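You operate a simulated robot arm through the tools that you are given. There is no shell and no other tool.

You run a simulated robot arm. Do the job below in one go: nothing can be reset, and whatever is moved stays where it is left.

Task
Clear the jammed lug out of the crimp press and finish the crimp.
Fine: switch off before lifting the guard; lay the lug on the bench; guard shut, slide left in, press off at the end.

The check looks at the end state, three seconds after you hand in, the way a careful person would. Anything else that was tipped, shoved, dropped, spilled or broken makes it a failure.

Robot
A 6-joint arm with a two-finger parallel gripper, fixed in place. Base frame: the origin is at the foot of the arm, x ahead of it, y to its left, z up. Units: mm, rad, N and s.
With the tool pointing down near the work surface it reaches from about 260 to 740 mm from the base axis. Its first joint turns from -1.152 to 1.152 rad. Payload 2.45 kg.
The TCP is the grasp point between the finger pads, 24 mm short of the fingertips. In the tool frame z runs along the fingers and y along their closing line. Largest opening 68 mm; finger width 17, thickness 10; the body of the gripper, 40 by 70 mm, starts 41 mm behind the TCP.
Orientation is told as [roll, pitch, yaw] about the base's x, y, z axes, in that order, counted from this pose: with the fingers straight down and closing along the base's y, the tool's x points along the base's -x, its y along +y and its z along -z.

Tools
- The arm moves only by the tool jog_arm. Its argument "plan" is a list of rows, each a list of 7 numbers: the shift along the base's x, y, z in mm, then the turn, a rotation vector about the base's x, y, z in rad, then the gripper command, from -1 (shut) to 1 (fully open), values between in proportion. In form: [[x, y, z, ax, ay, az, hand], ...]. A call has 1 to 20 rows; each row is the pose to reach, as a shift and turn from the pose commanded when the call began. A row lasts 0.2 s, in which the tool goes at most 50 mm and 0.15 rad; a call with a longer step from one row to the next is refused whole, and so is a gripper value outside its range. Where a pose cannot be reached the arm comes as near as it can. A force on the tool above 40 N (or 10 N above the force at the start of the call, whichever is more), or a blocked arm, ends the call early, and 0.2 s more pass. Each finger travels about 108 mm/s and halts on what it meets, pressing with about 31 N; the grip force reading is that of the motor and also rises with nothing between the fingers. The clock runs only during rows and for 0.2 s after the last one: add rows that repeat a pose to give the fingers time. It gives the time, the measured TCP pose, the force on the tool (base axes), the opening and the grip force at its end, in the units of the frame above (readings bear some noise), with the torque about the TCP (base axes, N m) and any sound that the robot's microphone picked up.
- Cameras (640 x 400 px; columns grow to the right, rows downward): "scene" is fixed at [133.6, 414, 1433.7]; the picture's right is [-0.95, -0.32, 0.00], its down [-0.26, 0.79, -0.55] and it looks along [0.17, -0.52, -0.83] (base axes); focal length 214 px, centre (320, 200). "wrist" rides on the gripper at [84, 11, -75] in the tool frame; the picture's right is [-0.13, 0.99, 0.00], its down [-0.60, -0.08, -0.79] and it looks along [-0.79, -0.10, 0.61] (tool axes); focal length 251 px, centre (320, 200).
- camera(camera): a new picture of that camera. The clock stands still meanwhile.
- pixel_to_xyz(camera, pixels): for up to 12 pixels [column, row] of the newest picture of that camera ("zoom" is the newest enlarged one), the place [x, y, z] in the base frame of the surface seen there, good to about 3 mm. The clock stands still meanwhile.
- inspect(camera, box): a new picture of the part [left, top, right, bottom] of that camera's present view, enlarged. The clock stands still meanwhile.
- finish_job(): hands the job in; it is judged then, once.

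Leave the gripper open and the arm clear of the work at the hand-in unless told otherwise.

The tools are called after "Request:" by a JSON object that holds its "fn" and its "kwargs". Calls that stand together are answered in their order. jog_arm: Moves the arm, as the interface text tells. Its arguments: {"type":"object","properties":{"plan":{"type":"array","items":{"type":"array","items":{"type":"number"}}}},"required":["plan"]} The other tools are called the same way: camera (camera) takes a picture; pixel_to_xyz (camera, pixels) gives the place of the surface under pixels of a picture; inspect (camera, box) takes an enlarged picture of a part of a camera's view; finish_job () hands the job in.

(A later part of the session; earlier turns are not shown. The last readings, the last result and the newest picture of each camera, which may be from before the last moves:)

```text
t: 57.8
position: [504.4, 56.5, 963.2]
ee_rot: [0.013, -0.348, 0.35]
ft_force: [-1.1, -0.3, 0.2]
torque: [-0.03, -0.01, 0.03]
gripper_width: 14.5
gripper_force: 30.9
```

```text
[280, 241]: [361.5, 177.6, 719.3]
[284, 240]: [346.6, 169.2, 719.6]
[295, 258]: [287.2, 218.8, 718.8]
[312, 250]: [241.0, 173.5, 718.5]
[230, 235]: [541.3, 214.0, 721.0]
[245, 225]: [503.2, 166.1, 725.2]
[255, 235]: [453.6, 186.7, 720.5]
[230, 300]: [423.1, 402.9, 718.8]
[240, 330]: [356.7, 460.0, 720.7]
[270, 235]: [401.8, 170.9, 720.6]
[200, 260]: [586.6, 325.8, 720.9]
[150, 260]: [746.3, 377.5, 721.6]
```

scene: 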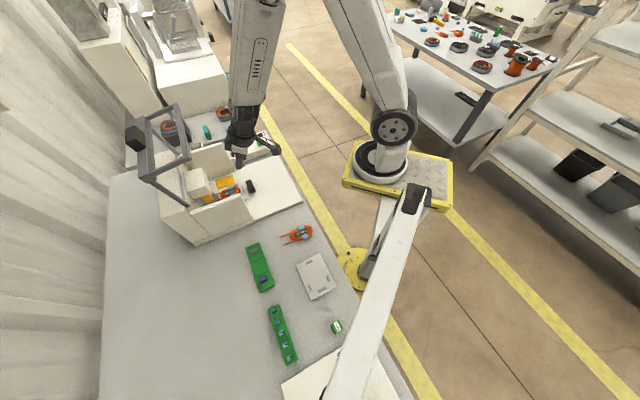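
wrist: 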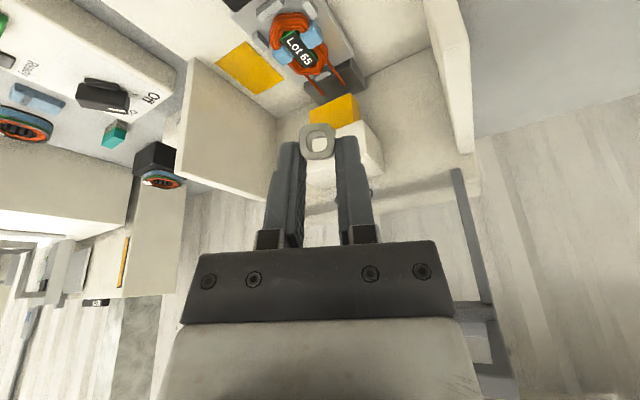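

Board 1 spans about (451, 240) to (341, 347), and the bench beyond it is bare. Turning the pick pose 35.5° about the base gives a spot at (534, 402) that is certain to be reachable and clear. I'll travel there at 20° tilt, keeping well to the left of the guard.

Request:
{"fn": "jog_arm", "kwargs": {"plan": [[-18.3, 23, 0, 0, 0, 0.068, -0.8], [-36.5, 46, 0, 0, 0, 0.136, -0.8], [-54.8, 69, 0, 0, 0, 0.204, -0.8], [-73, 92, 0, 0, 0, 0.272, -0.8], [-65.2, 122.3, 0, 0, 0, 0.34, -0.8], [-57.4, 152.6, 0, 0, 0, 0.408, -0.8], [-49.6, 182.9, 0, 0, 0, 0.476, -0.8], [-41.8, 213.2, 0, 0, 0, 0.544, -0.8], [-34, 243.5, 0, 0, 0, 0.612, -0.8], [-18, 269, 0, 0, 0, 0.68, -0.8], [-2, 294.5, 0, 0, 0, 0.748, -0.8], [14, 320, 0, 0, 0, 0.816, -0.8], [29.8, 345.9, 0, 0, 0, 0.88, -0.8], [29.8, 345.9, 0, 0, 0, 0.88, -0.8]]}}

Request:
{"fn": "camera", "kwargs": {"camera": "scene"}}

```text
t: 60.8
position: [532.5, 402.6, 961.6]
ee_rot: [0.01, -0.346, 1.244]
ft_force: [-0.5, 0.3, -0.4]
torque: [0.0, 0.01, -0.02]
gripper_width: 14.4
gripper_force: 30.6
```

```text
taken
```

scene: 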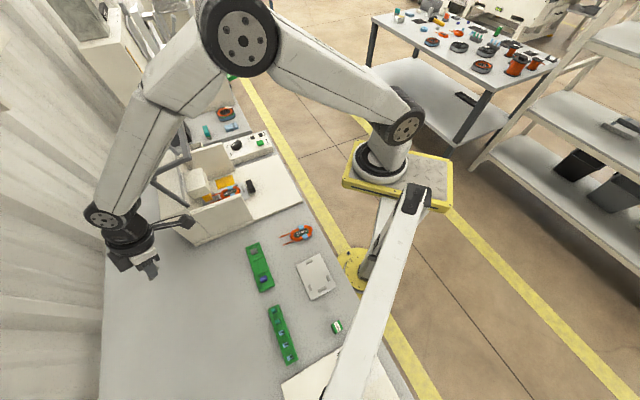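

It arrived at (532.5, 402.6, 962), over bare bench. I'll lower to z≈850 and tilt back to 45° so the lug is level again.

Request:
{"fn": "jog_arm", "kwargs": {"plan": [[0, 0, -18, 0.069, -0.023, 0, -0.8], [0, 0, -36, 0.139, -0.047, 0, -0.8], [0, 0, -54, 0.208, -0.07, 0, -0.8], [0, 0, -72, 0.277, -0.094, 0, -0.8], [0, 0, -90, 0.347, -0.117, 0, -0.8], [0, 0, -110, 0.416, -0.141, 0, -0.8], [0, 0, -110, 0.416, -0.141, 0, -0.8]]}}

Request:
{"fn": "camera", "kwargs": {"camera": "wrist"}}

Request:
{"fn": "camera", "kwargs": {"camera": "scene"}}

```text
t: 62.4
position: [533.7, 400.9, 853.4]
ee_rot: [0.011, -0.787, 1.241]
ft_force: [0.4, 0.6, 0.7]
torque: [0.04, 0.0, -0.01]
gripper_width: 14.7
gripper_force: 30.3
```

```text
taken
```

wrist: 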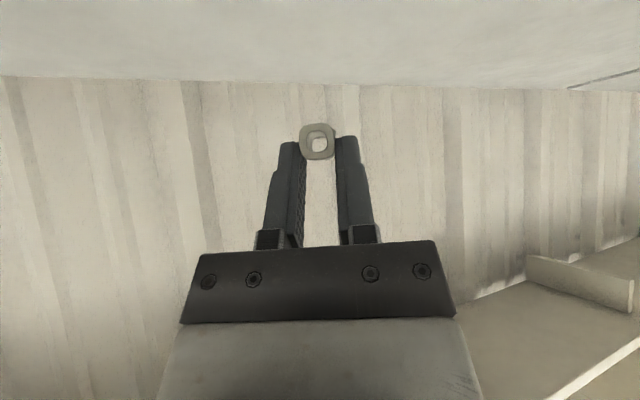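

```text
taken
```

scene: 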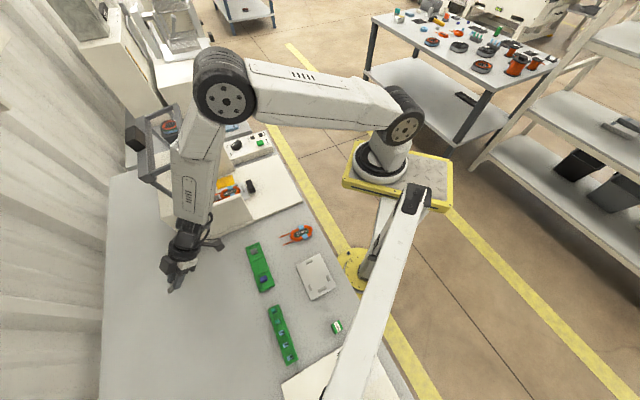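

The lug is held level at z 853 and the guard is still open. I'll lower it to about 3 mm above the bench.

Request:
{"fn": "jog_arm", "kwargs": {"plan": [[0, 0, -25, 0, 0, 0, -0.8], [0, 0, -50, 0, 0, 0, -0.8], [0, 0, -72, 0, 0, 0, -0.8], [0, 0, -88, 0, 0, 0, -0.8], [0, 0, -98, 0, 0, 0, -0.8], [0, 0, -105, 0, 0, 0, -0.8], [0, 0, -105, 0, 0, 0, -0.8]]}}

Request:
{"fn": "camera", "kwargs": {"camera": "wrist"}}

Request:
{"fn": "inspect", "kwargs": {"camera": "scene", "box": [130, 220, 250, 320]}}

```text
t: 64.0
position: [535.2, 403.7, 746.3]
ee_rot: [0.01, -0.789, 1.242]
ft_force: [-0.3, -0.2, -0.4]
torque: [0.01, 0.03, 0.01]
gripper_width: 14.4
gripper_force: 31.2
```

```text
taken
```

wrist: 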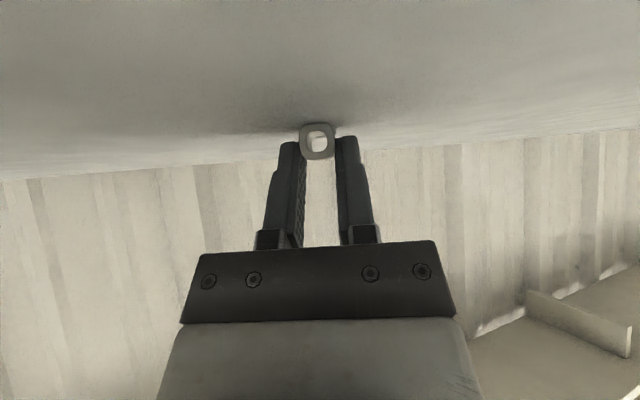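

```text
4.00 times, centred on (190, 270) of scene
```

zoom: 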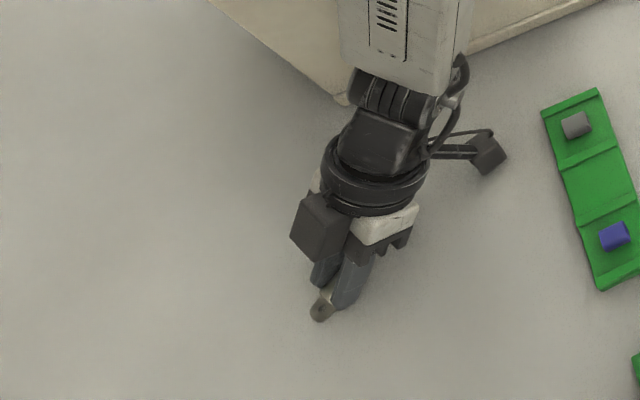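

No contact yet at z 746. I'll go down in 1 mm steps until the bench is felt.

Request:
{"fn": "jog_arm", "kwargs": {"plan": [[0, 0, -1, 0, 0, 0, -0.8], [0, 0, -1, 0, 0, 0, -0.8]]}}

Request:
{"fn": "jog_arm", "kwargs": {"plan": [[0, 0, -1, 0, 0, 0, -0.8], [0, 0, -1, 0, 0, 0, -0.8]]}}

```text
t: 64.6
position: [534.1, 404.0, 746.0]
ee_rot: [0.009, -0.79, 1.243]
ft_force: [-0.8, 0.2, 3.9]
torque: [0.05, -0.03, 0.0]
gripper_width: 14.7
gripper_force: 30.7
```

```text
t: 65.2
position: [533.9, 402.5, 745.9]
ee_rot: [0.009, -0.791, 1.242]
ft_force: [-4.3, 0.0, 12.0]
torque: [0.14, 0.01, 0.07]
gripper_width: 14.5
gripper_force: 30.8
```

The bench is felt (12 N up). I'll relieve it by 0.7 mm, open the fingers, and draw back along the tool axis.

Request:
{"fn": "jog_arm", "kwargs": {"plan": [[0, 0, 0.7, 0, 0, 0, -0.8], [0, 0, 0.7, 0, 0, 0, -0.5], [0, 0, 0.7, 0, 0, 0, -0.1], [0, 0, 0.7, 0, 0, 0, 0], [-3, -9, 10, 0, 0, 0, 0], [-7, -20, 22, 0, 0, 0, 0], [-12, -34, 37, 0, 0, 0, 0], [-16, -47, 55, 0, 0, 0, 0]]}}

Request:
{"fn": "camera", "kwargs": {"camera": "wrist"}}

Request:
{"fn": "inspect", "kwargs": {"camera": "scene", "box": [130, 220, 250, 320]}}

```text
t: 67.0
position: [517.7, 352.9, 799.6]
ee_rot: [0.011, -0.786, 1.242]
ft_force: [0.1, 0.3, -0.1]
torque: [0.03, 0.02, -0.01]
gripper_width: 34.1
gripper_force: 0.0
```

```text
taken
```

wrist: 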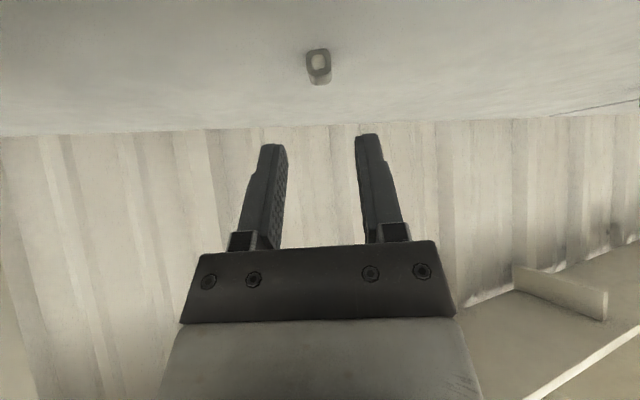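

```text
4.00 times, centred on (190, 270) of scene
```

zoom: 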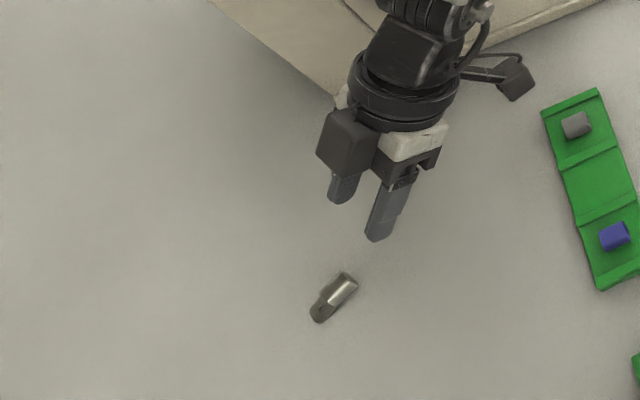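

The lug lies flat on the bare bench at about (335, 298) in the enlarged view, touching nothing. Now I'll raise the arm and straighten the tool, ready to return to the guard handle.

Request:
{"fn": "jog_arm", "kwargs": {"plan": [[0, 0, 30, -0.11, 0.0375, 0, 0.4], [0, 0, 65, -0.221, 0.075, 0, 0.8], [0, 0, 105, -0.332, 0.1125, 0, 1], [0, 0, 145, -0.442, 0.15, 0, 1], [0, 0, 185, -0.553, 0.1875, 0, 1], [0, 0, 225, -0.663, 0.225, 0, 1], [0, 0, 270, -0.663, 0.225, 0, 1], [0, 0, 315, -0.663, 0.225, 0, 1], [0, 0, 360, -0.663, 0.225, 0, 1], [0, 0, 370, -0.663, 0.225, 0, 1]]}}

Request:
{"fn": "camera", "kwargs": {"camera": "scene"}}

```text
t: 69.2
position: [518.1, 356.4, 1171.8]
ee_rot: [0.009, -0.086, 1.242]
ft_force: [-0.1, -0.2, 0.1]
torque: [-0.02, -0.02, 0.0]
gripper_width: 68.2
gripper_force: 0.0
```

```text
taken
```

scene: 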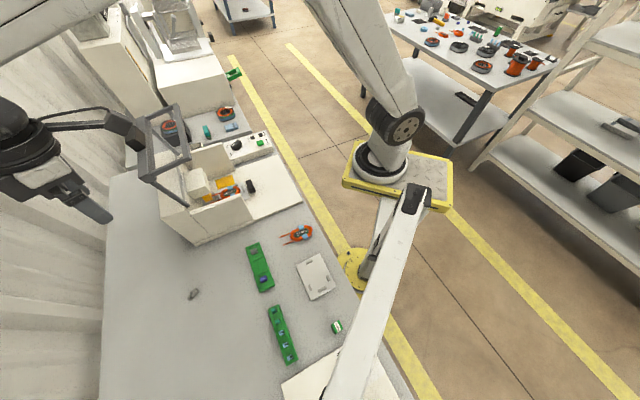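

The guard stands open and the lug lies on the bench at (194, 294). I'll travel above everything at z≈1172 to the point over the handle, turning to yaw 0.786 on the way.

Request:
{"fn": "jog_arm", "kwargs": {"plan": [[23.4, -23.4, 0, 0, 0, -0.057, 1], [46.9, -46.9, 0, 0, 0, -0.114, 1], [70.3, -70.3, 0, 0, 0, -0.171, 1], [93.8, -93.8, 0, 0, 0, -0.228, 1], [117.2, -117.2, 0, 0, 0, -0.285, 1], [140.7, -140.6, 0, 0, 0, -0.342, 1], [164.1, -164, 0, 0, 0, -0.399, 1], [187.6, -187.4, 0, 0, 0, -0.456, 1], [187.6, -187.4, 0, 0, 0, -0.456, 1]]}}

Request:
{"fn": "camera", "kwargs": {"camera": "wrist"}}

Request:
{"fn": "inspect", "kwargs": {"camera": "scene", "box": [80, 30, 260, 220]}}

```text
t: 71.2
position: [706.2, 167.5, 1169.3]
ee_rot: [0.009, -0.086, 0.785]
ft_force: [0.3, 0.4, -0.6]
torque: [0.02, 0.01, -0.01]
gripper_width: 68.0
gripper_force: 0.1
```

```text
taken
```

wrist: 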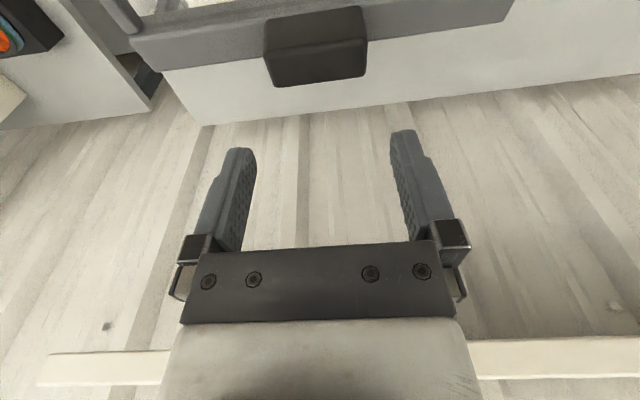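

```text
2.11 times, centred on (170, 125) of scene
```

zoom: 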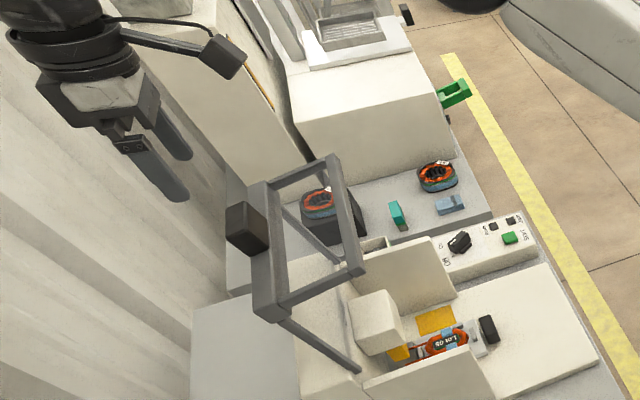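

The handle is below at (315, 45). I'll measure it so I can re-grip near its middle.

Request:
{"fn": "pixel_to_xyz", "kwargs": {"camera": "wrist", "pixels": [[270, 55], [365, 45], [315, 20], [315, 45], [315, 60], [315, 75], [276, 80], [362, 70], [268, 30], [362, 15], [230, 50], [420, 30]]}}

Request:
{"fn": "inspect", "kwargs": {"camera": "wrist", "box": [220, 0, 420, 110]}}

```text
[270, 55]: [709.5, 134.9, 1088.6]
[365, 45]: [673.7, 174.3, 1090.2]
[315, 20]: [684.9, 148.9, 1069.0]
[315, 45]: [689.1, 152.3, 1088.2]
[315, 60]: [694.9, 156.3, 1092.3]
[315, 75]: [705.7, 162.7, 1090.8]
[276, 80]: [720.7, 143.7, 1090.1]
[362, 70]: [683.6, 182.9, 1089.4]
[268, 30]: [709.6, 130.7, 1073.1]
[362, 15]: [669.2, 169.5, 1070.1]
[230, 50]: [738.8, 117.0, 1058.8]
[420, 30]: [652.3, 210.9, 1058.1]
```

```text
3.20 times, centred on (320, 55) of wrist
```

zoom: 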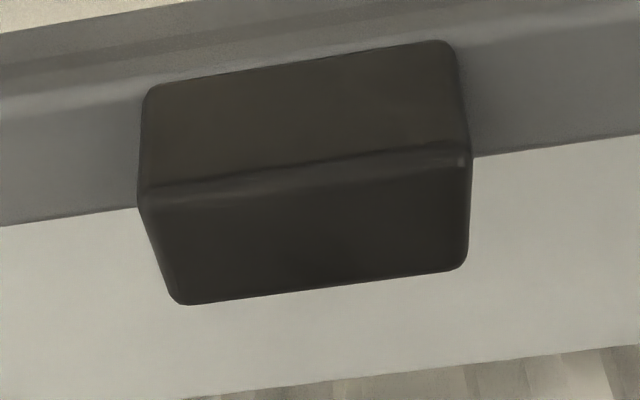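

Handle now: d≈591–619, s≈351–409, top z≈1091. I'll shift 12 mm back to centre on it and come down to z≈1080, with the tips just above the frame bar.

Request:
{"fn": "jog_arm", "kwargs": {"plan": [[-9, -7.7, -10, 0, 0, 0, 1], [-9, -7.7, -30, 0, 0, 0, 1], [-9, -7.7, -50, 0, 0, 0, 1], [-9, -7.7, -65, 0, 0, 0, 1], [-9, -7.7, -80, 0, 0, 0, 1], [-9, -7.7, -89, 0, 0, 0, 1], [-9, -7.7, -89, 0, 0, 0, 1]]}}

Request:
{"fn": "camera", "kwargs": {"camera": "wrist"}}

Request:
{"fn": "inspect", "kwargs": {"camera": "scene", "box": [90, 50, 250, 220]}}

```text
t: 72.8
position: [697.8, 160.5, 1082.4]
ee_rot: [0.008, -0.085, 0.786]
ft_force: [-0.5, -0.2, 0.8]
torque: [0.02, 0.01, -0.01]
gripper_width: 68.0
gripper_force: 0.0
```

```text
taken
```

wrist: 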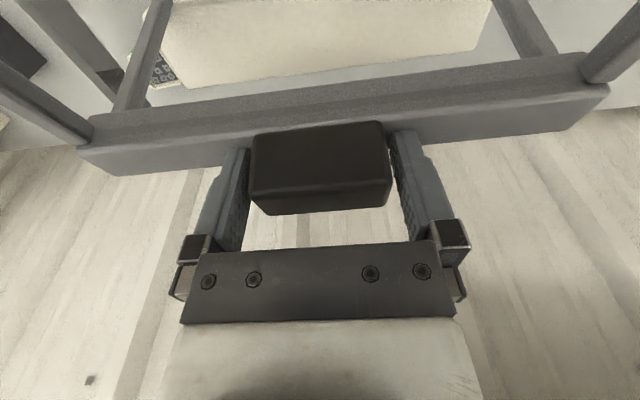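

```text
2.35 times, centred on (170, 135) of scene
```

zoom: 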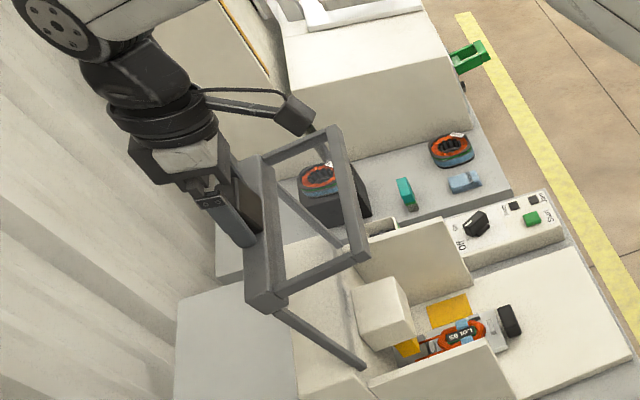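

The handle is between the fingers (TCP d 607, s 380, z 1082). I'll grip it and bring the guard forward along the arc to about 75°, checking the forces.

Request:
{"fn": "jog_arm", "kwargs": {"plan": [[0, 0, 0, 0, 0, 0, 0.6], [0, 0, 0, 0, 0, 0, 0.3], [0, 0, 0, 0, 0, 0, 0.3]]}}

Request:
{"fn": "jog_arm", "kwargs": {"plan": [[-4, -4, 0.7, 0.003, -0.003, 0, 0.3], [-7.8, -7.8, 1.3, 0.007, -0.007, 0, 0.3], [-13.4, -13.4, 1.8, 0.014, -0.014, 0, 0.3], [-18.9, -18.9, 2, 0.021, -0.021, 0, 0.3], [-24.5, -24.5, 1.8, 0.028, -0.028, 0, 0.3], [-30.1, -30.1, 1.3, 0.035, -0.035, 0, 0.3], [-35.7, -35.7, 0.4, 0.042, -0.042, 0, 0.3], [-41.2, -41.2, -0.8, 0.048, -0.048, 0, 0.3], [-46.7, -46.7, -2.3, 0.055, -0.055, 0, 0.3], [-52.2, -52.2, -4.2, 0.062, -0.062, 0, 0.3]]}}

Request:
{"fn": "inspect", "kwargs": {"camera": "scene", "box": [110, 60, 270, 220]}}

```text
t: 73.6
position: [697.4, 159.6, 1081.5]
ee_rot: [0.008, -0.084, 0.783]
ft_force: [-2.3, 1.4, -2.6]
torque: [-0.75, -0.69, -0.36]
gripper_width: 60.0
gripper_force: 44.9
```

```text
t: 75.8
position: [644.7, 107.4, 1077.9]
ee_rot: [0.01, -0.175, 0.789]
ft_force: [4.2, 10.6, -4.8]
torque: [0.18, -1.82, 0.11]
gripper_width: 59.9
gripper_force: 45.2
```

```text
2.50 times, centred on (190, 140) of scene
```

zoom: 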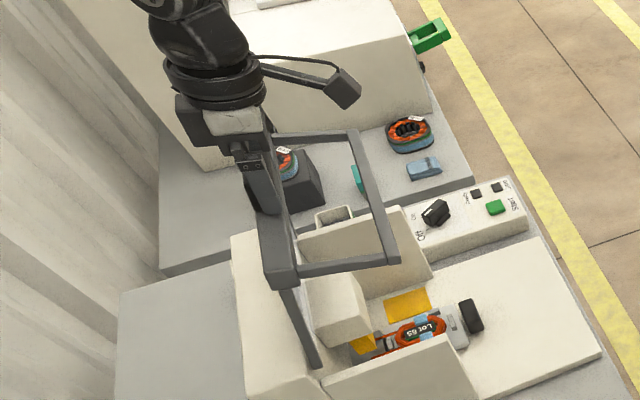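

It's moving smoothly, with about 12 N. Next I'll take it down to about 45°.

Request:
{"fn": "jog_arm", "kwargs": {"plan": [[-4.5, -4.5, -1.9, 0.015, -0.015, 0, 0.3], [-9.8, -9.8, -4.4, 0.031, -0.031, 0, 0.3], [-15, -15, -7.3, 0.046, -0.046, 0, 0.3], [-20.2, -20.2, -10.5, 0.062, -0.062, 0, 0.3], [-25.2, -25.2, -14, 0.077, -0.077, 0, 0.3], [-30.1, -30.1, -17.8, 0.092, -0.092, 0, 0.3], [-34.9, -34.9, -21.9, 0.108, -0.108, 0, 0.3], [-39.5, -39.5, -26.3, 0.123, -0.123, 0, 0.3], [-44, -44, -31, 0.139, -0.139, 0, 0.3], [-48.4, -48.4, -35.9, 0.154, -0.154, 0, 0.3], [-52.6, -52.6, -41.2, 0.17, -0.17, 0, 0.3], [-56.6, -56.6, -46.6, 0.185, -0.185, 0, 0.3]]}}

Request:
{"fn": "inspect", "kwargs": {"camera": "scene", "box": [130, 80, 290, 220]}}

```text
t: 78.4
position: [588.1, 51.5, 1031.2]
ee_rot: [0.008, -0.436, 0.785]
ft_force: [6.0, 12.1, -2.2]
torque: [0.25, -1.69, -0.27]
gripper_width: 59.7
gripper_force: 45.4
```

```text
2.86 times, centred on (210, 150) of scene
```

zoom: 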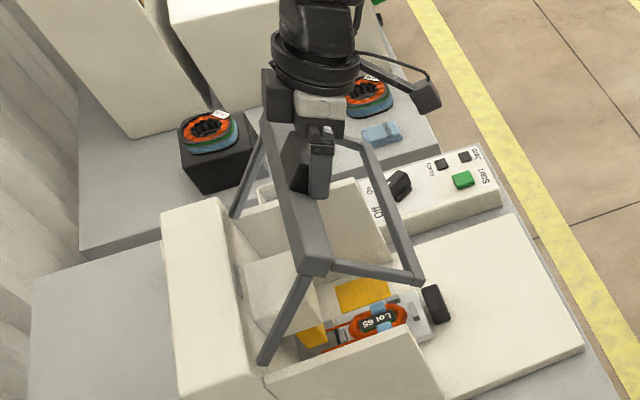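

On track: d 452, z 1031. I'll continue down to about 15°.

Request:
{"fn": "jog_arm", "kwargs": {"plan": [[-4.2, -4.2, -5.6, 0.015, -0.015, 0, 0.3], [-8, -8, -11.6, 0.031, -0.031, 0, 0.3], [-11.5, -11.5, -17.8, 0.046, -0.046, 0, 0.3], [-14.8, -14.8, -24.2, 0.062, -0.062, 0, 0.3], [-17.9, -17.9, -30.7, 0.077, -0.077, 0, 0.3], [-20.8, -20.8, -37.5, 0.092, -0.092, 0, 0.3], [-23.5, -23.5, -44.4, 0.108, -0.108, 0, 0.3], [-26, -26, -51.5, 0.123, -0.123, 0, 0.3], [-28.2, -28.2, -58.8, 0.139, -0.139, 0, 0.3], [-30.3, -30.3, -66.2, 0.154, -0.154, 0, 0.3], [-32, -32, -73.7, 0.17, -0.17, 0, 0.3], [-33.6, -33.6, -81.2, 0.185, -0.185, 0, 0.3]]}}

Request:
{"fn": "inspect", "kwargs": {"camera": "scene", "box": [140, 100, 290, 220]}}

```text
t: 81.0
position: [555.3, 18.2, 949.9]
ee_rot: [0.01, -0.698, 0.787]
ft_force: [6.6, -4.6, 6.5]
torque: [0.38, -1.68, -0.65]
gripper_width: 60.0
gripper_force: 45.2
```

```text
3.33 times, centred on (215, 160) of scene
```

zoom: 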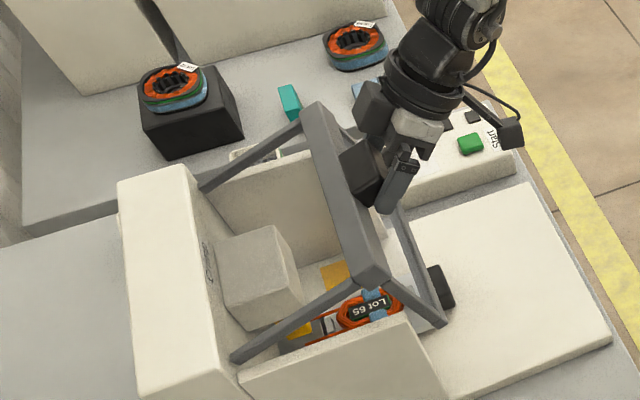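

At about 15° now. I'll lower gently toward closed, stopping just before the seat.

Request:
{"fn": "jog_arm", "kwargs": {"plan": [[-1, -1, -4, 0.005, -0.005, 0, 0.3], [-1.8, -1.8, -7.6, 0.01, -0.01, 0, 0.3], [-2.4, -2.4, -11.5, 0.016, -0.016, 0, 0.3], [-2.9, -2.9, -15.4, 0.022, -0.022, 0, 0.3], [-3.3, -3.3, -19.3, 0.028, -0.028, 0, 0.3], [-3.7, -3.7, -23.2, 0.034, -0.034, 0, 0.3], [-4.1, -4.1, -27.1, 0.04, -0.04, 0, 0.3], [-4.4, -4.4, -31.1, 0.046, -0.046, 0, 0.3], [-4.6, -4.6, -35, 0.052, -0.052, 0, 0.3], [-4.7, -4.7, -39, 0.058, -0.058, 0, 0.3], [-4.8, -4.8, -43, 0.062, -0.062, 0, 0.3], [-4.9, -4.9, -46.9, 0.062, -0.062, 0, 0.3]]}}

Request:
{"fn": "inspect", "kwargs": {"camera": "scene", "box": [150, 110, 290, 220]}}

```text
t: 83.6
position: [548.8, 12.9, 901.4]
ee_rot: [0.006, -0.787, 0.787]
ft_force: [11.3, 11.5, 7.3]
torque: [0.57, -1.32, -0.42]
gripper_width: 59.9
gripper_force: 45.1
```

```text
3.64 times, centred on (220, 165) of scene
```

zoom: 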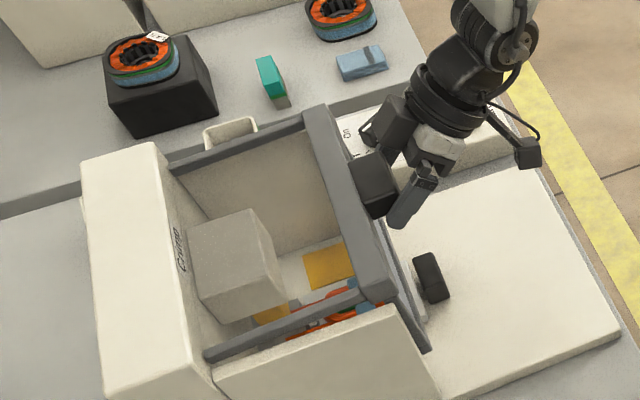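

The guard is nearly shut, but the front still looks slightly raised. There's about 16 N of pull toward the hinge, so I'll give 2 mm toward it and lower in small steps until it seats.

Request:
{"fn": "jog_arm", "kwargs": {"plan": [[0.8, 0.8, -1, 0, 0, 0, 0.3], [1.4, 1.4, -2.5, 0, 0, 0, 0.3], [1.4, 1.4, -4, 0, 0, 0, 0.3], [1.4, 1.4, -4, 0, 0, 0, 0.3]]}}

Request:
{"fn": "inspect", "kwargs": {"camera": "scene", "box": [185, 145, 265, 210]}}

```text
t: 84.6
position: [549.9, 12.2, 896.3]
ee_rot: [0.01, -0.781, 0.782]
ft_force: [-10.9, -20.1, 3.7]
torque: [0.13, -1.35, -0.44]
gripper_width: 59.9
gripper_force: 45.0
```

```text
6.15 times, centred on (225, 178) of scene
```

zoom: 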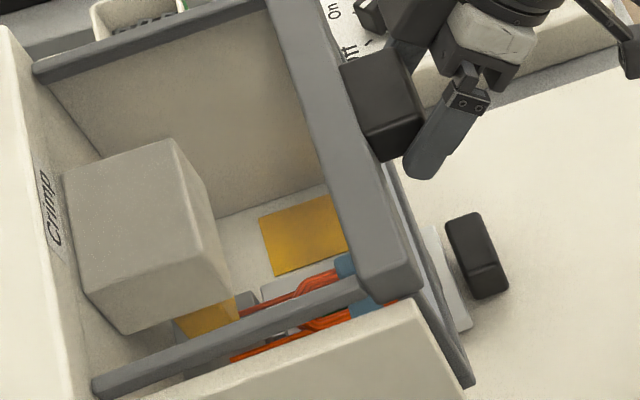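

Almost home. I'll measure the bar height against the 905.5 it read when shut.

Request:
{"fn": "pixel_to_xyz", "kwargs": {"camera": "zoom", "pixels": [[330, 150], [345, 200], [280, 15], [395, 285], [370, 260], [455, 365], [470, 385], [465, 225], [490, 280], [55, 70], [100, 385], [380, 240]]}}

```text
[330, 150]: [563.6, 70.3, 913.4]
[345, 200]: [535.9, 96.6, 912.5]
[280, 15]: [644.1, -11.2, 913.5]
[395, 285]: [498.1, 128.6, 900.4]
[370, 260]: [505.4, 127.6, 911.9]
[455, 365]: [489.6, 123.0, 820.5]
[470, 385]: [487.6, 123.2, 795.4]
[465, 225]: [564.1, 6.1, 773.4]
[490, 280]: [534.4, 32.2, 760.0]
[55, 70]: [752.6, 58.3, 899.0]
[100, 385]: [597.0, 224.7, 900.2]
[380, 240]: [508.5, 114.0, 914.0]
```

The bar reads about 913, so there's 7–8 mm left to go at the front bar, or about 10 mm at the handle. I'll lower in small steps with the radial push relieved.

Request:
{"fn": "jog_arm", "kwargs": {"plan": [[-0.7, -0.7, -1.5, 0, 0, 0, 0.3], [-0.7, -0.7, -3, 0, 0, 0, 0.3], [-0.7, -0.7, -4.5, 0, 0, 0, 0.3], [-0.6, -0.6, -6, 0, 0, 0, 0.3], [-0.6, -0.6, -7.5, 0, 0, 0, 0.3], [-0.5, -0.5, -8.5, 0, 0, 0, 0.3], [-0.5, -0.5, -8.5, 0, 0, 0, 0.3]]}}

Request:
{"fn": "inspect", "kwargs": {"camera": "scene", "box": [185, 145, 265, 210]}}

Request:
{"fn": "pixel_to_xyz", "kwargs": {"camera": "zoom", "pixels": [[330, 150], [345, 200], [280, 15], [370, 260], [380, 240], [320, 100]]}}

```text
t: 86.2
position: [550.7, 13.6, 890.2]
ee_rot: [0.008, -0.786, 0.786]
ft_force: [-9.3, -18.4, 3.4]
torque: [0.31, -1.44, -0.39]
gripper_width: 59.9
gripper_force: 45.1
```

```text
6.15 times, centred on (225, 178) of scene
```

zoom: 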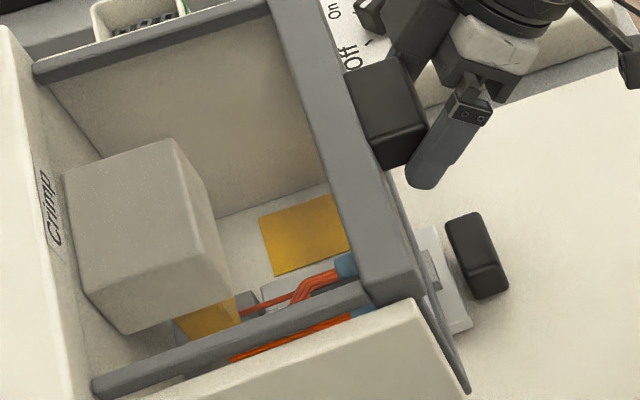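

```text
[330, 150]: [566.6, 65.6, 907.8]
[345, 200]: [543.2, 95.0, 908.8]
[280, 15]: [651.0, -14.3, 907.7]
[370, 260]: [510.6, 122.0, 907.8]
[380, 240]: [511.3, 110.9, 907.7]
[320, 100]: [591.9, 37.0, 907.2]
```

2 mm left. I'll go down a little further and feel for the seat.

Request:
{"fn": "jog_arm", "kwargs": {"plan": [[-0.5, -0.5, -1.5, 0, 0, 0, 0.3], [-0.5, -0.5, -3, 0, 0, 0, 0.3], [-0.5, -0.5, -3, 0, 0, 0, 0.3]]}}

Request:
{"fn": "inspect", "kwargs": {"camera": "scene", "box": [185, 145, 265, 210]}}

Request:
{"fn": "pixel_to_xyz", "kwargs": {"camera": "zoom", "pixels": [[330, 150], [345, 200], [280, 15], [370, 260], [380, 240], [320, 100]]}}

```text
t: 87.0
position: [551.2, 13.1, 888.7]
ee_rot: [0.006, -0.791, 0.789]
ft_force: [-7.1, -4.0, 23.2]
torque: [0.08, -0.23, -0.71]
gripper_width: 59.8
gripper_force: 44.8
```

```text
6.15 times, centred on (225, 178) of scene
```

zoom: 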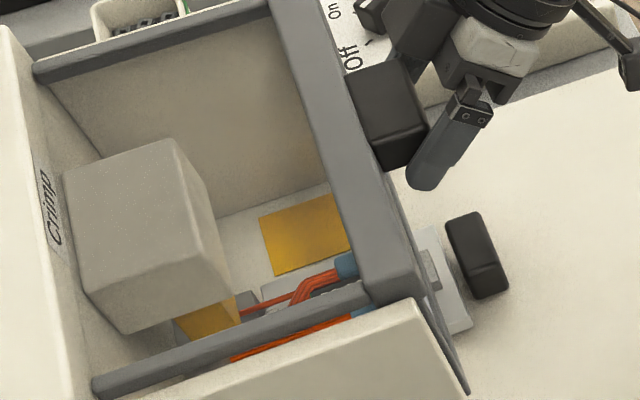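

```text
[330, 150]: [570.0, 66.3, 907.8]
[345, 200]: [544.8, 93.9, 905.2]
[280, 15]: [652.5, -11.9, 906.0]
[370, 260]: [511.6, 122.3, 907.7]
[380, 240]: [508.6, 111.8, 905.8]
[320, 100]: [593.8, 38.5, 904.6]
```

The seat is felt (23 N up) and the bar reads about 905.5, so the guard is shut. I'll open the fingers, then draw back along the tool axis.

Request:
{"fn": "jog_arm", "kwargs": {"plan": [[0, 0, 1, 0, 0, 0, 0.5], [0, 0, 1, 0, 0, 0, 1], [0, 0, 1, 0, 0, 0, 1], [-5, -5, 8, 0, 0, 0, 1], [-12, -12, 18, 0, 0, 0, 1], [-22, -22, 32, 0, 0, 0, 1], [-35, -35, 50, 0, 0, 0, 1], [-55, -55, 75, 0, 0, 0, 1]]}}

Request:
{"fn": "inspect", "kwargs": {"camera": "scene", "box": [160, 110, 300, 220]}}

Request:
{"fn": "inspect", "kwargs": {"camera": "scene", "box": [185, 145, 265, 210]}}

Request:
{"fn": "pixel_to_xyz", "kwargs": {"camera": "zoom", "pixels": [[330, 150], [345, 200], [280, 15], [380, 240], [320, 100], [370, 90], [400, 70], [465, 225], [490, 280]]}}

```text
t: 88.8
position: [493.9, -41.4, 962.1]
ee_rot: [0.009, -0.786, 0.786]
ft_force: [-0.1, -0.4, -0.2]
torque: [-0.02, -0.01, -0.01]
gripper_width: 68.1
gripper_force: 0.2
```

```text
3.64 times, centred on (230, 165) of scene
```

zoom: 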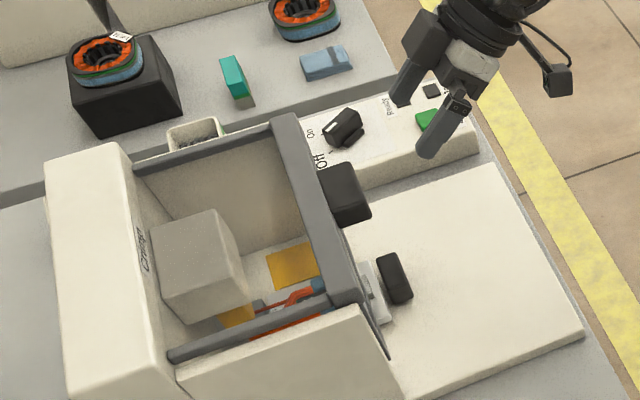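

```text
6.15 times, centred on (225, 178) of scene
```

zoom: 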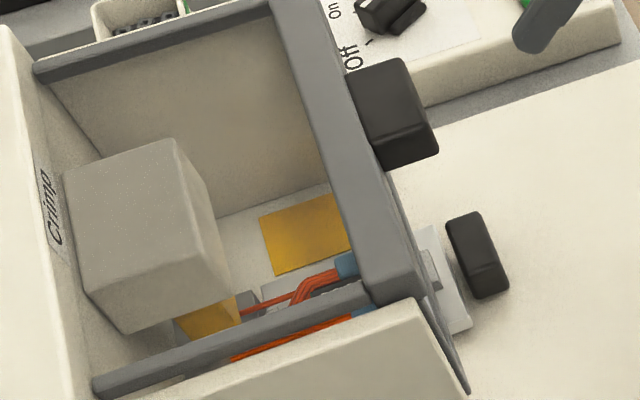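

```text
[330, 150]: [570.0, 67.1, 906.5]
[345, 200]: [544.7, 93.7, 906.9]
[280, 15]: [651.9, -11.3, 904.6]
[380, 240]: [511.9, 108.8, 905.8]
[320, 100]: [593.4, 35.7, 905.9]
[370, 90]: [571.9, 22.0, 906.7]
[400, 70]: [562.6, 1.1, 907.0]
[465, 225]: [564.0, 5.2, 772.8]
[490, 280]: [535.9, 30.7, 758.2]
```

The guard is shut, back to its starting measurements, and the pad inside is empty. Next I'll switch the press on. I'll straighten the tool and move over toward the panel.

Request:
{"fn": "jog_arm", "kwargs": {"plan": [[5, -5, 3, -0.09, 0.09, 0, 1], [15, -15, 6, -0.18, 0.18, 0, 0.8], [25, -25, 10, -0.27, 0.27, 0, 0.6], [35, -35, 10, -0.36, 0.36, 0, 0.4], [45, -45, 10, -0.45, 0.45, 0, 0.4], [55, -55, 10, -0.54, 0.54, 0, 0.4], [60, -60, 10, -0.556, 0.556, 0, 0.4]]}}

Request:
{"fn": "jog_arm", "kwargs": {"plan": [[20, -7, 0, 0, 0, 0.07, 0.4], [45, -15, -5, 0, 0, 0.14, 0.4], [70, -24, -15, 0, 0, 0.21, 0.4], [95, -33, -30, 0, 0, 0.28, 0.4], [120, -42, -55, 0, 0, 0.35, 0.4], [140, -50, -80, 0, 0, 0.42, 0.4], [155.5, -56.5, -105, 0, 0, 0.478, 0.4], [155.5, -56.5, -105, 0, 0, 0.478, 0.4]]}}

Request:
{"fn": "camera", "kwargs": {"camera": "wrist"}}

```text
t: 90.4
position: [557.2, -101.2, 970.8]
ee_rot: [0.009, 0.002, 0.787]
ft_force: [0.1, 0.4, 0.3]
torque: [-0.05, 0.02, 0.0]
gripper_width: 48.0
gripper_force: 0.0
```

```text
t: 92.2
position: [711.1, -158.3, 866.3]
ee_rot: [0.009, 0.002, 1.265]
ft_force: [-0.2, -0.9, -0.2]
torque: [-0.02, 0.06, 0.01]
gripper_width: 47.6
gripper_force: 0.0
```

```text
taken
```

wrist: 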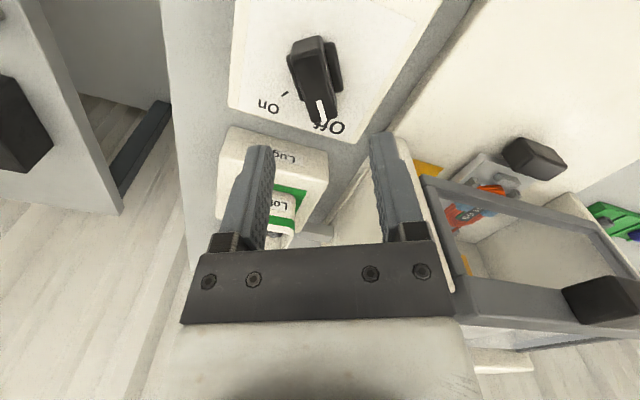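

The knob still points to Off, but it looks turned a little from the finger line. I'll measure its bar.

Request:
{"fn": "inspect", "kwargs": {"camera": "wrist", "box": [250, 20, 390, 140]}}

Request:
{"fn": "pixel_to_xyz", "kwargs": {"camera": "wrist", "pixels": [[302, 45], [321, 115], [309, 70], [317, 100], [298, 75], [325, 70], [305, 100], [332, 95], [285, 94], [290, 60], [338, 65], [340, 90]]}}

```text
3.33 times, centred on (320, 80) of wrist
```

zoom: 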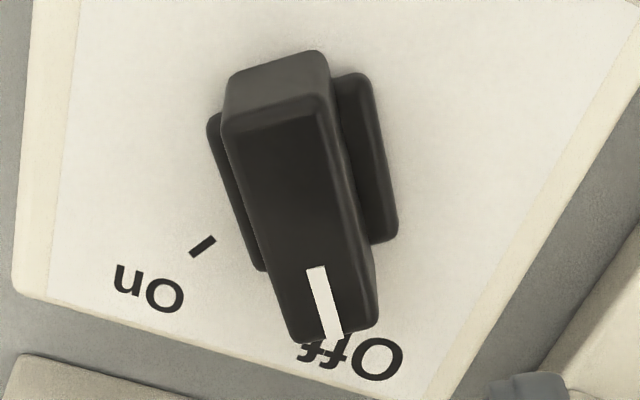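

```text
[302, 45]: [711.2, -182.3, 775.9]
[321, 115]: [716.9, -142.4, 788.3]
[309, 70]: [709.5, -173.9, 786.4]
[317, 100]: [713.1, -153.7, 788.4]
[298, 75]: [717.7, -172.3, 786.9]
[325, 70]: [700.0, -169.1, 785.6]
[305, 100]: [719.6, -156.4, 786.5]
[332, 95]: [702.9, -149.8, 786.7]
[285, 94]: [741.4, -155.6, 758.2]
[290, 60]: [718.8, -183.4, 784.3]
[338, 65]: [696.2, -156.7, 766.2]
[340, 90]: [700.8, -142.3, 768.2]
```

The bar sits at about 80° (Off) and its centre is about (710.5, -158.5). I'll turn the fingers +0.13 rad to match, descend to z≈795, and grip.

Request:
{"fn": "jog_arm", "kwargs": {"plan": [[0, 0, -10, 0, 0, 0.065, 0.4], [0, 0, -25, 0, 0, 0.13, 0.4], [0, 0, -42, 0, 0, 0.13, 0.4], [0, 0, -58, 0, 0, 0.13, 0.4], [0, 0, -71, 0, 0, 0.13, 0.4], [0, 0, -71, 0, 0, 0.13, 0.4], [0, 0, -71, 0, 0, 0.13, -0.2], [0, 0, -71, 0, 0, 0.13, -0.6], [0, 0, -71, 0, 0, 0.13, -0.6]]}}

Request:
{"fn": "inspect", "kwargs": {"camera": "wrist", "box": [220, 60, 440, 230]}}

```text
t: 94.2
position: [710.5, -158.9, 796.2]
ee_rot: [0.008, 0.0, 1.394]
ft_force: [8.7, -2.5, -2.3]
torque: [-0.06, -0.19, -0.01]
gripper_width: 21.0
gripper_force: 4.4
```

```text
2.35 times, centred on (330, 145) of wrist
```

zoom: 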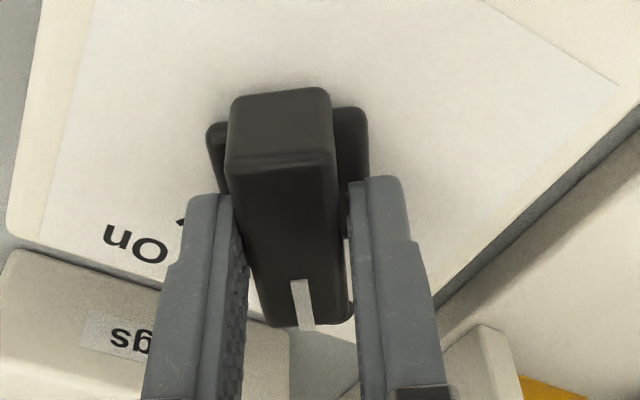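

One finger is touching and the other has a slight gap (grip force only 4 N, with 9 N pushing +x). I'll shift 1 mm in +x and close firmly.

Request:
{"fn": "jog_arm", "kwargs": {"plan": [[1, -0.2, -0.8, 0, 0, 0, -0.7], [1, -0.2, -0.8, 0, 0, 0, -0.7], [1, -0.2, -0.8, 0, 0, 0, -0.7]]}}

```text
t: 95.0
position: [711.7, -159.4, 796.4]
ee_rot: [0.007, 0.002, 1.395]
ft_force: [0.0, -3.5, 11.1]
torque: [0.16, -0.4, -0.02]
gripper_width: 20.0
gripper_force: 37.7
```

Gripped firmly: 20.0 mm, 37.7 N. I'll turn it back -1.22 rad toward On.

Request:
{"fn": "jog_arm", "kwargs": {"plan": [[0, 0, 0.5, 0, 0, -0.07, -0.7], [0, 0, 0.5, 0, 0, -0.14, -0.7], [0, 0, 0.5, 0, 0, -0.21, -0.7], [0, 0, 0.5, 0, 0, -0.28, -0.7], [0, 0, 0.5, 0, 0, -0.35, -0.7], [0, 0, 0.5, 0, 0, -0.42, -0.7], [0, 0, 0.5, 0, 0, -0.49, -0.7], [0, 0, 0.5, 0, 0, -0.56, -0.7], [0, 0, 0.5, 0, 0, -0.63, -0.7], [0, 0, 0.5, 0, 0, -0.7, -0.7], [0, 0, 0.5, 0, 0, -0.77, -0.7], [0, 0, 0.5, 0, 0, -0.84, -0.7], [0, 0, 0.5, 0, 0, -0.92, -0.7], [0, 0, 0.5, 0, 0, -1.0, -0.7], [0, 0, 0.5, 0, 0, -1.07, -0.7], [0, 0, 0.5, 0, 0, -1.14, -0.7], [0, 0, 0.5, 0, 0, -1.2, -0.7], [0, 0, 0.5, 0, 0, -1.22, -0.7]]}}

Request:
{"fn": "inspect", "kwargs": {"camera": "scene", "box": [200, 90, 300, 180]}}

```text
t: 98.8
position: [711.3, -158.2, 797.2]
ee_rot: [0.009, 0.0, 0.172]
ft_force: [-15.4, 9.0, 29.7]
torque: [-0.3, 0.07, 0.06]
gripper_width: 20.0
gripper_force: 37.7
```

```text
4.44 times, centred on (250, 135) of scene
```

zoom: 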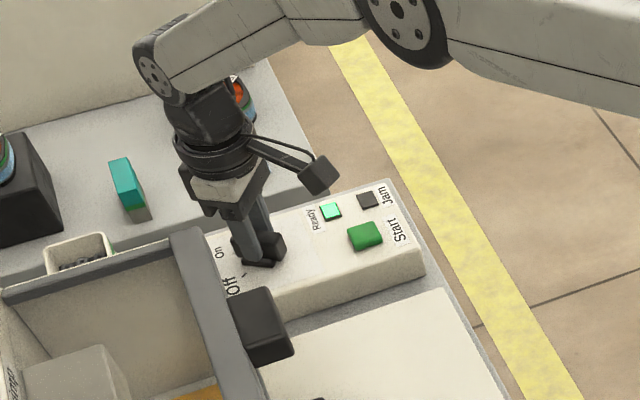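

The Ready lamp is lit green and Jam is dark, so the guard and slide are accepted. I'll release the knob and rise.

Request:
{"fn": "jog_arm", "kwargs": {"plan": [[0, 0, 0, 0, 0, 0, 0], [0, 0, 0, 0, 0, 0, 0.4], [0, 0, 0, 0, 0, 0, 0.4], [0, 0, 15, 0, 0, 0, 0.4], [0, 0, 35, 0, 0, 0, 0.4], [0, 0, 60, 0, 0, 0, 0.4], [-10, -6, 75, 0, 0, 0, -0.2], [-25, -14, 85, 0, 0, 0, -0.7], [-40, -22, 85, 0, 0, 0, -1]]}}

Request:
{"fn": "camera", "kwargs": {"camera": "wrist"}}

Request:
{"fn": "inspect", "kwargs": {"camera": "scene", "box": [200, 90, 300, 180]}}

```text
t: 100.8
position: [671.9, -182.3, 880.5]
ee_rot: [0.009, 0.002, 0.173]
ft_force: [0.2, 0.4, 0.0]
torque: [0.0, 0.01, 0.02]
gripper_width: 0.0
gripper_force: 23.6
```

```text
taken
```

wrist: 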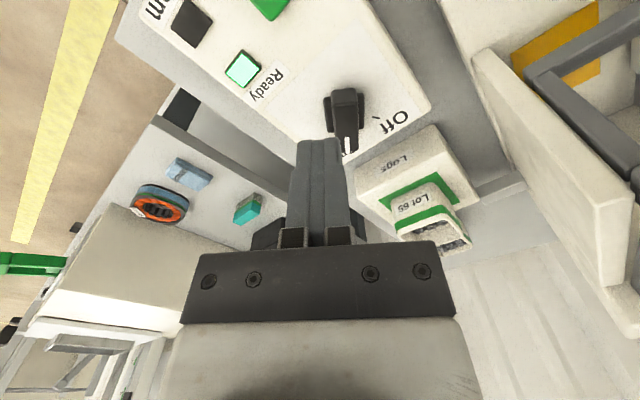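

```text
4.44 times, centred on (250, 135) of scene
```

zoom: 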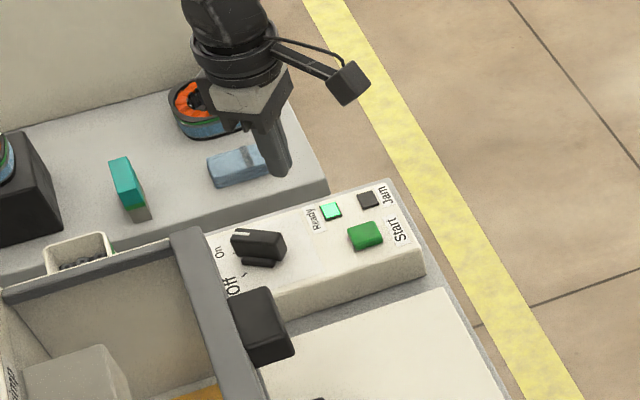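

Ready is lit, the knob is at On, and the fingers are closed. I'll measure the green Start button at (365, 235) in this zoom for the press.

Request:
{"fn": "pixel_to_xyz", "kwargs": {"camera": "zoom", "pixels": [[365, 235], [355, 230], [375, 230], [352, 242], [378, 242], [365, 225], [365, 248], [400, 260]]}}

Request:
{"fn": "jog_arm", "kwargs": {"plan": [[-15, -9, 0, 0, 0, 0, -1], [-35, -20, 0, 0, 0, 0, -1], [-55, -28, 0, 0, 0, 0, -1], [-80, -31, 0, 0, 0, 0, -1], [-80, -31, 0, 0, 0, 0, -1]]}}

Request:
{"fn": "camera", "kwargs": {"camera": "wrist"}}

```text
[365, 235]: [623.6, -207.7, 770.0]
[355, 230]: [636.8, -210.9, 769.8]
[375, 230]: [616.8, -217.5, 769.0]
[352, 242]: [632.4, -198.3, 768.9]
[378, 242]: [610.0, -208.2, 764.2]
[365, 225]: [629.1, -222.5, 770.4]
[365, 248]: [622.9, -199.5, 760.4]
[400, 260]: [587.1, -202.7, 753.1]
```

```text
t: 102.0
position: [591.9, -212.2, 881.8]
ee_rot: [0.01, 0.002, 0.174]
ft_force: [0.0, -0.1, 0.4]
torque: [-0.02, -0.04, -0.01]
gripper_width: 0.3
gripper_force: 24.0
```

```text
taken
```

wrist: 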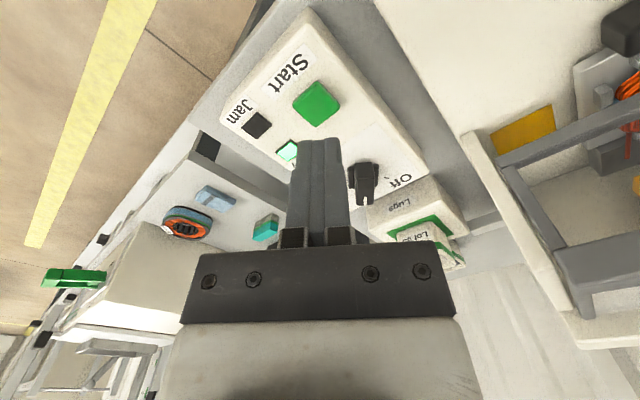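

Request:
{"fn": "inspect", "kwargs": {"camera": "wrist", "box": [260, 50, 390, 170]}}

Request:
{"fn": "pixel_to_xyz", "kwargs": {"camera": "wrist", "pixels": [[316, 102], [318, 84], [336, 103], [318, 122], [297, 103], [316, 95], [316, 110], [306, 103], [326, 103]]}}

```text
3.33 times, centred on (325, 110) of wrist
```

zoom: 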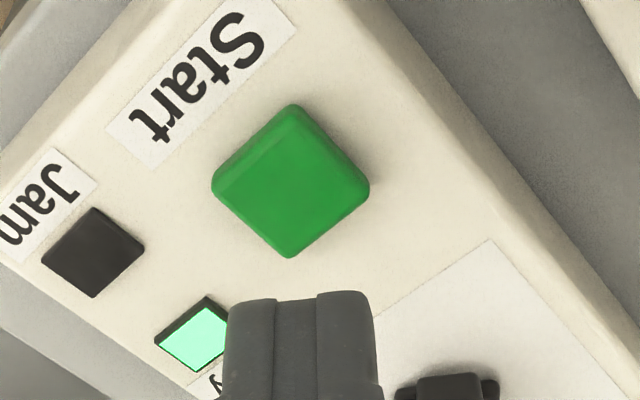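

```text
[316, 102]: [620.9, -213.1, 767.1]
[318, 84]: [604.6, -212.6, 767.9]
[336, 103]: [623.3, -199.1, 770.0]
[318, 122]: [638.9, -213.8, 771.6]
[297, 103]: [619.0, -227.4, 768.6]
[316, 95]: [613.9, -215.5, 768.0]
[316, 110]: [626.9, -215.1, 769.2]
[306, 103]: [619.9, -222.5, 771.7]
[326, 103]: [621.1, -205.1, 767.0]
```

The Start button's centre is (621.5, -213.3), top z≈769.5. I'll come over it with closed fingers, stopping with the tips about 6 mm above.

Request:
{"fn": "jog_arm", "kwargs": {"plan": [[10, -0.5, -15, 0, 0, 0, -1], [20, -0.8, -32, 0, 0, 0, -1], [29.6, -1.1, -50, 0, 0, 0, -1], [29.6, -1.1, -68, 0, 0, 0, -1], [29.6, -1.1, -82, 0, 0, 0, -1], [29.6, -1.1, -82, 0, 0, 0, -1]]}}

Request:
{"fn": "camera", "kwargs": {"camera": "wrist"}}

Request:
{"fn": "inspect", "kwargs": {"camera": "scene", "box": [215, 110, 295, 180]}}

```text
t: 103.4
position: [622.9, -213.7, 797.3]
ee_rot: [0.008, 0.002, 0.175]
ft_force: [-0.5, -0.4, 0.5]
torque: [0.0, -0.02, -0.03]
gripper_width: 0.5
gripper_force: 23.4
```

```text
taken
```

wrist: 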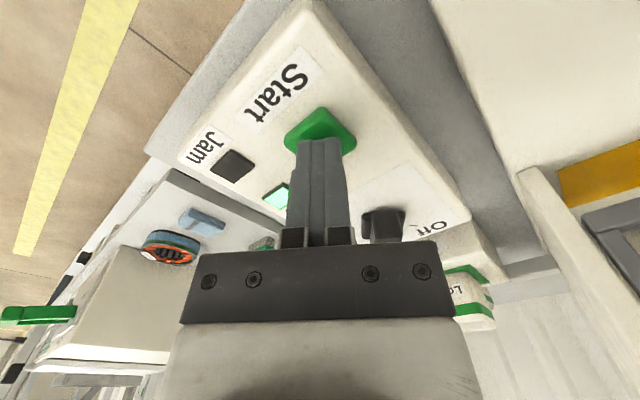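

```text
5.71 times, centred on (255, 145) of scene
```

zoom: 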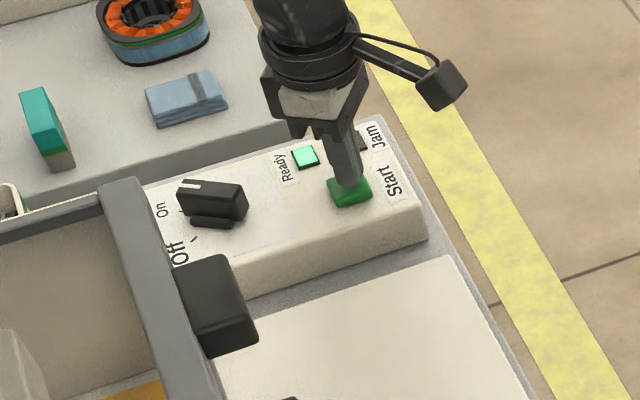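

The tips are right over the green button and Ready is lit. I'll press down in small steps and then lift off.

Request:
{"fn": "jog_arm", "kwargs": {"plan": [[0, 0, -2, 0, 0, 0, -1], [0, 0, -4, 0, 0, 0, -1], [0, 0, -5.5, 0, 0, 0, -1], [0, 0, -7, 0, 0, 0, -1], [0, 0, -8, 0, 0, 0, -1]]}}

Request:
{"fn": "inspect", "kwargs": {"camera": "scene", "box": [170, 110, 295, 220]}}

```text
t: 104.6
position: [622.4, -213.7, 789.2]
ee_rot: [0.009, 0.002, 0.175]
ft_force: [0.2, 1.5, 4.6]
torque: [0.04, 0.01, 0.02]
gripper_width: 0.1
gripper_force: 23.7
heard: click
```

```text
3.64 times, centred on (232, 165) of scene
```

zoom: 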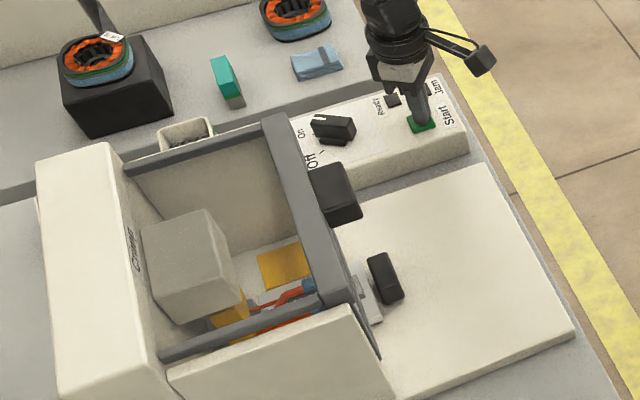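

A click was heard and Ready went dark, so the cycle has started. I'll lift off the button and wait for the stroke to finish.

Request:
{"fn": "jog_arm", "kwargs": {"plan": [[0, 0, 8, 0, 0, 0, -1], [0, 0, 25, 0, 0, 0, -1], [0, 0, 50, 0, 0, 0, -1], [0, 0, 80, 0, 0, 0, -1], [0, 0, 80, 0, 0, 0, -1]]}}

Request:
{"fn": "inspect", "kwargs": {"camera": "scene", "box": [170, 110, 295, 220]}}

```text
t: 105.8
position: [622.8, -213.5, 871.5]
ee_rot: [0.01, 0.001, 0.175]
ft_force: [-0.4, 0.2, 0.0]
torque: [0.05, 0.01, -0.01]
gripper_width: 0.1
gripper_force: 23.6
```

```text
3.64 times, centred on (232, 165) of scene
```

zoom: 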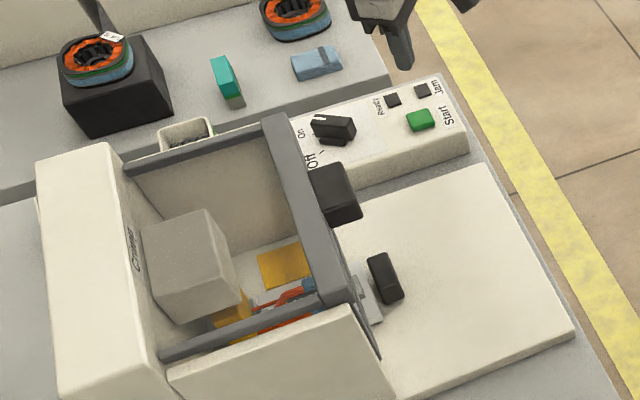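

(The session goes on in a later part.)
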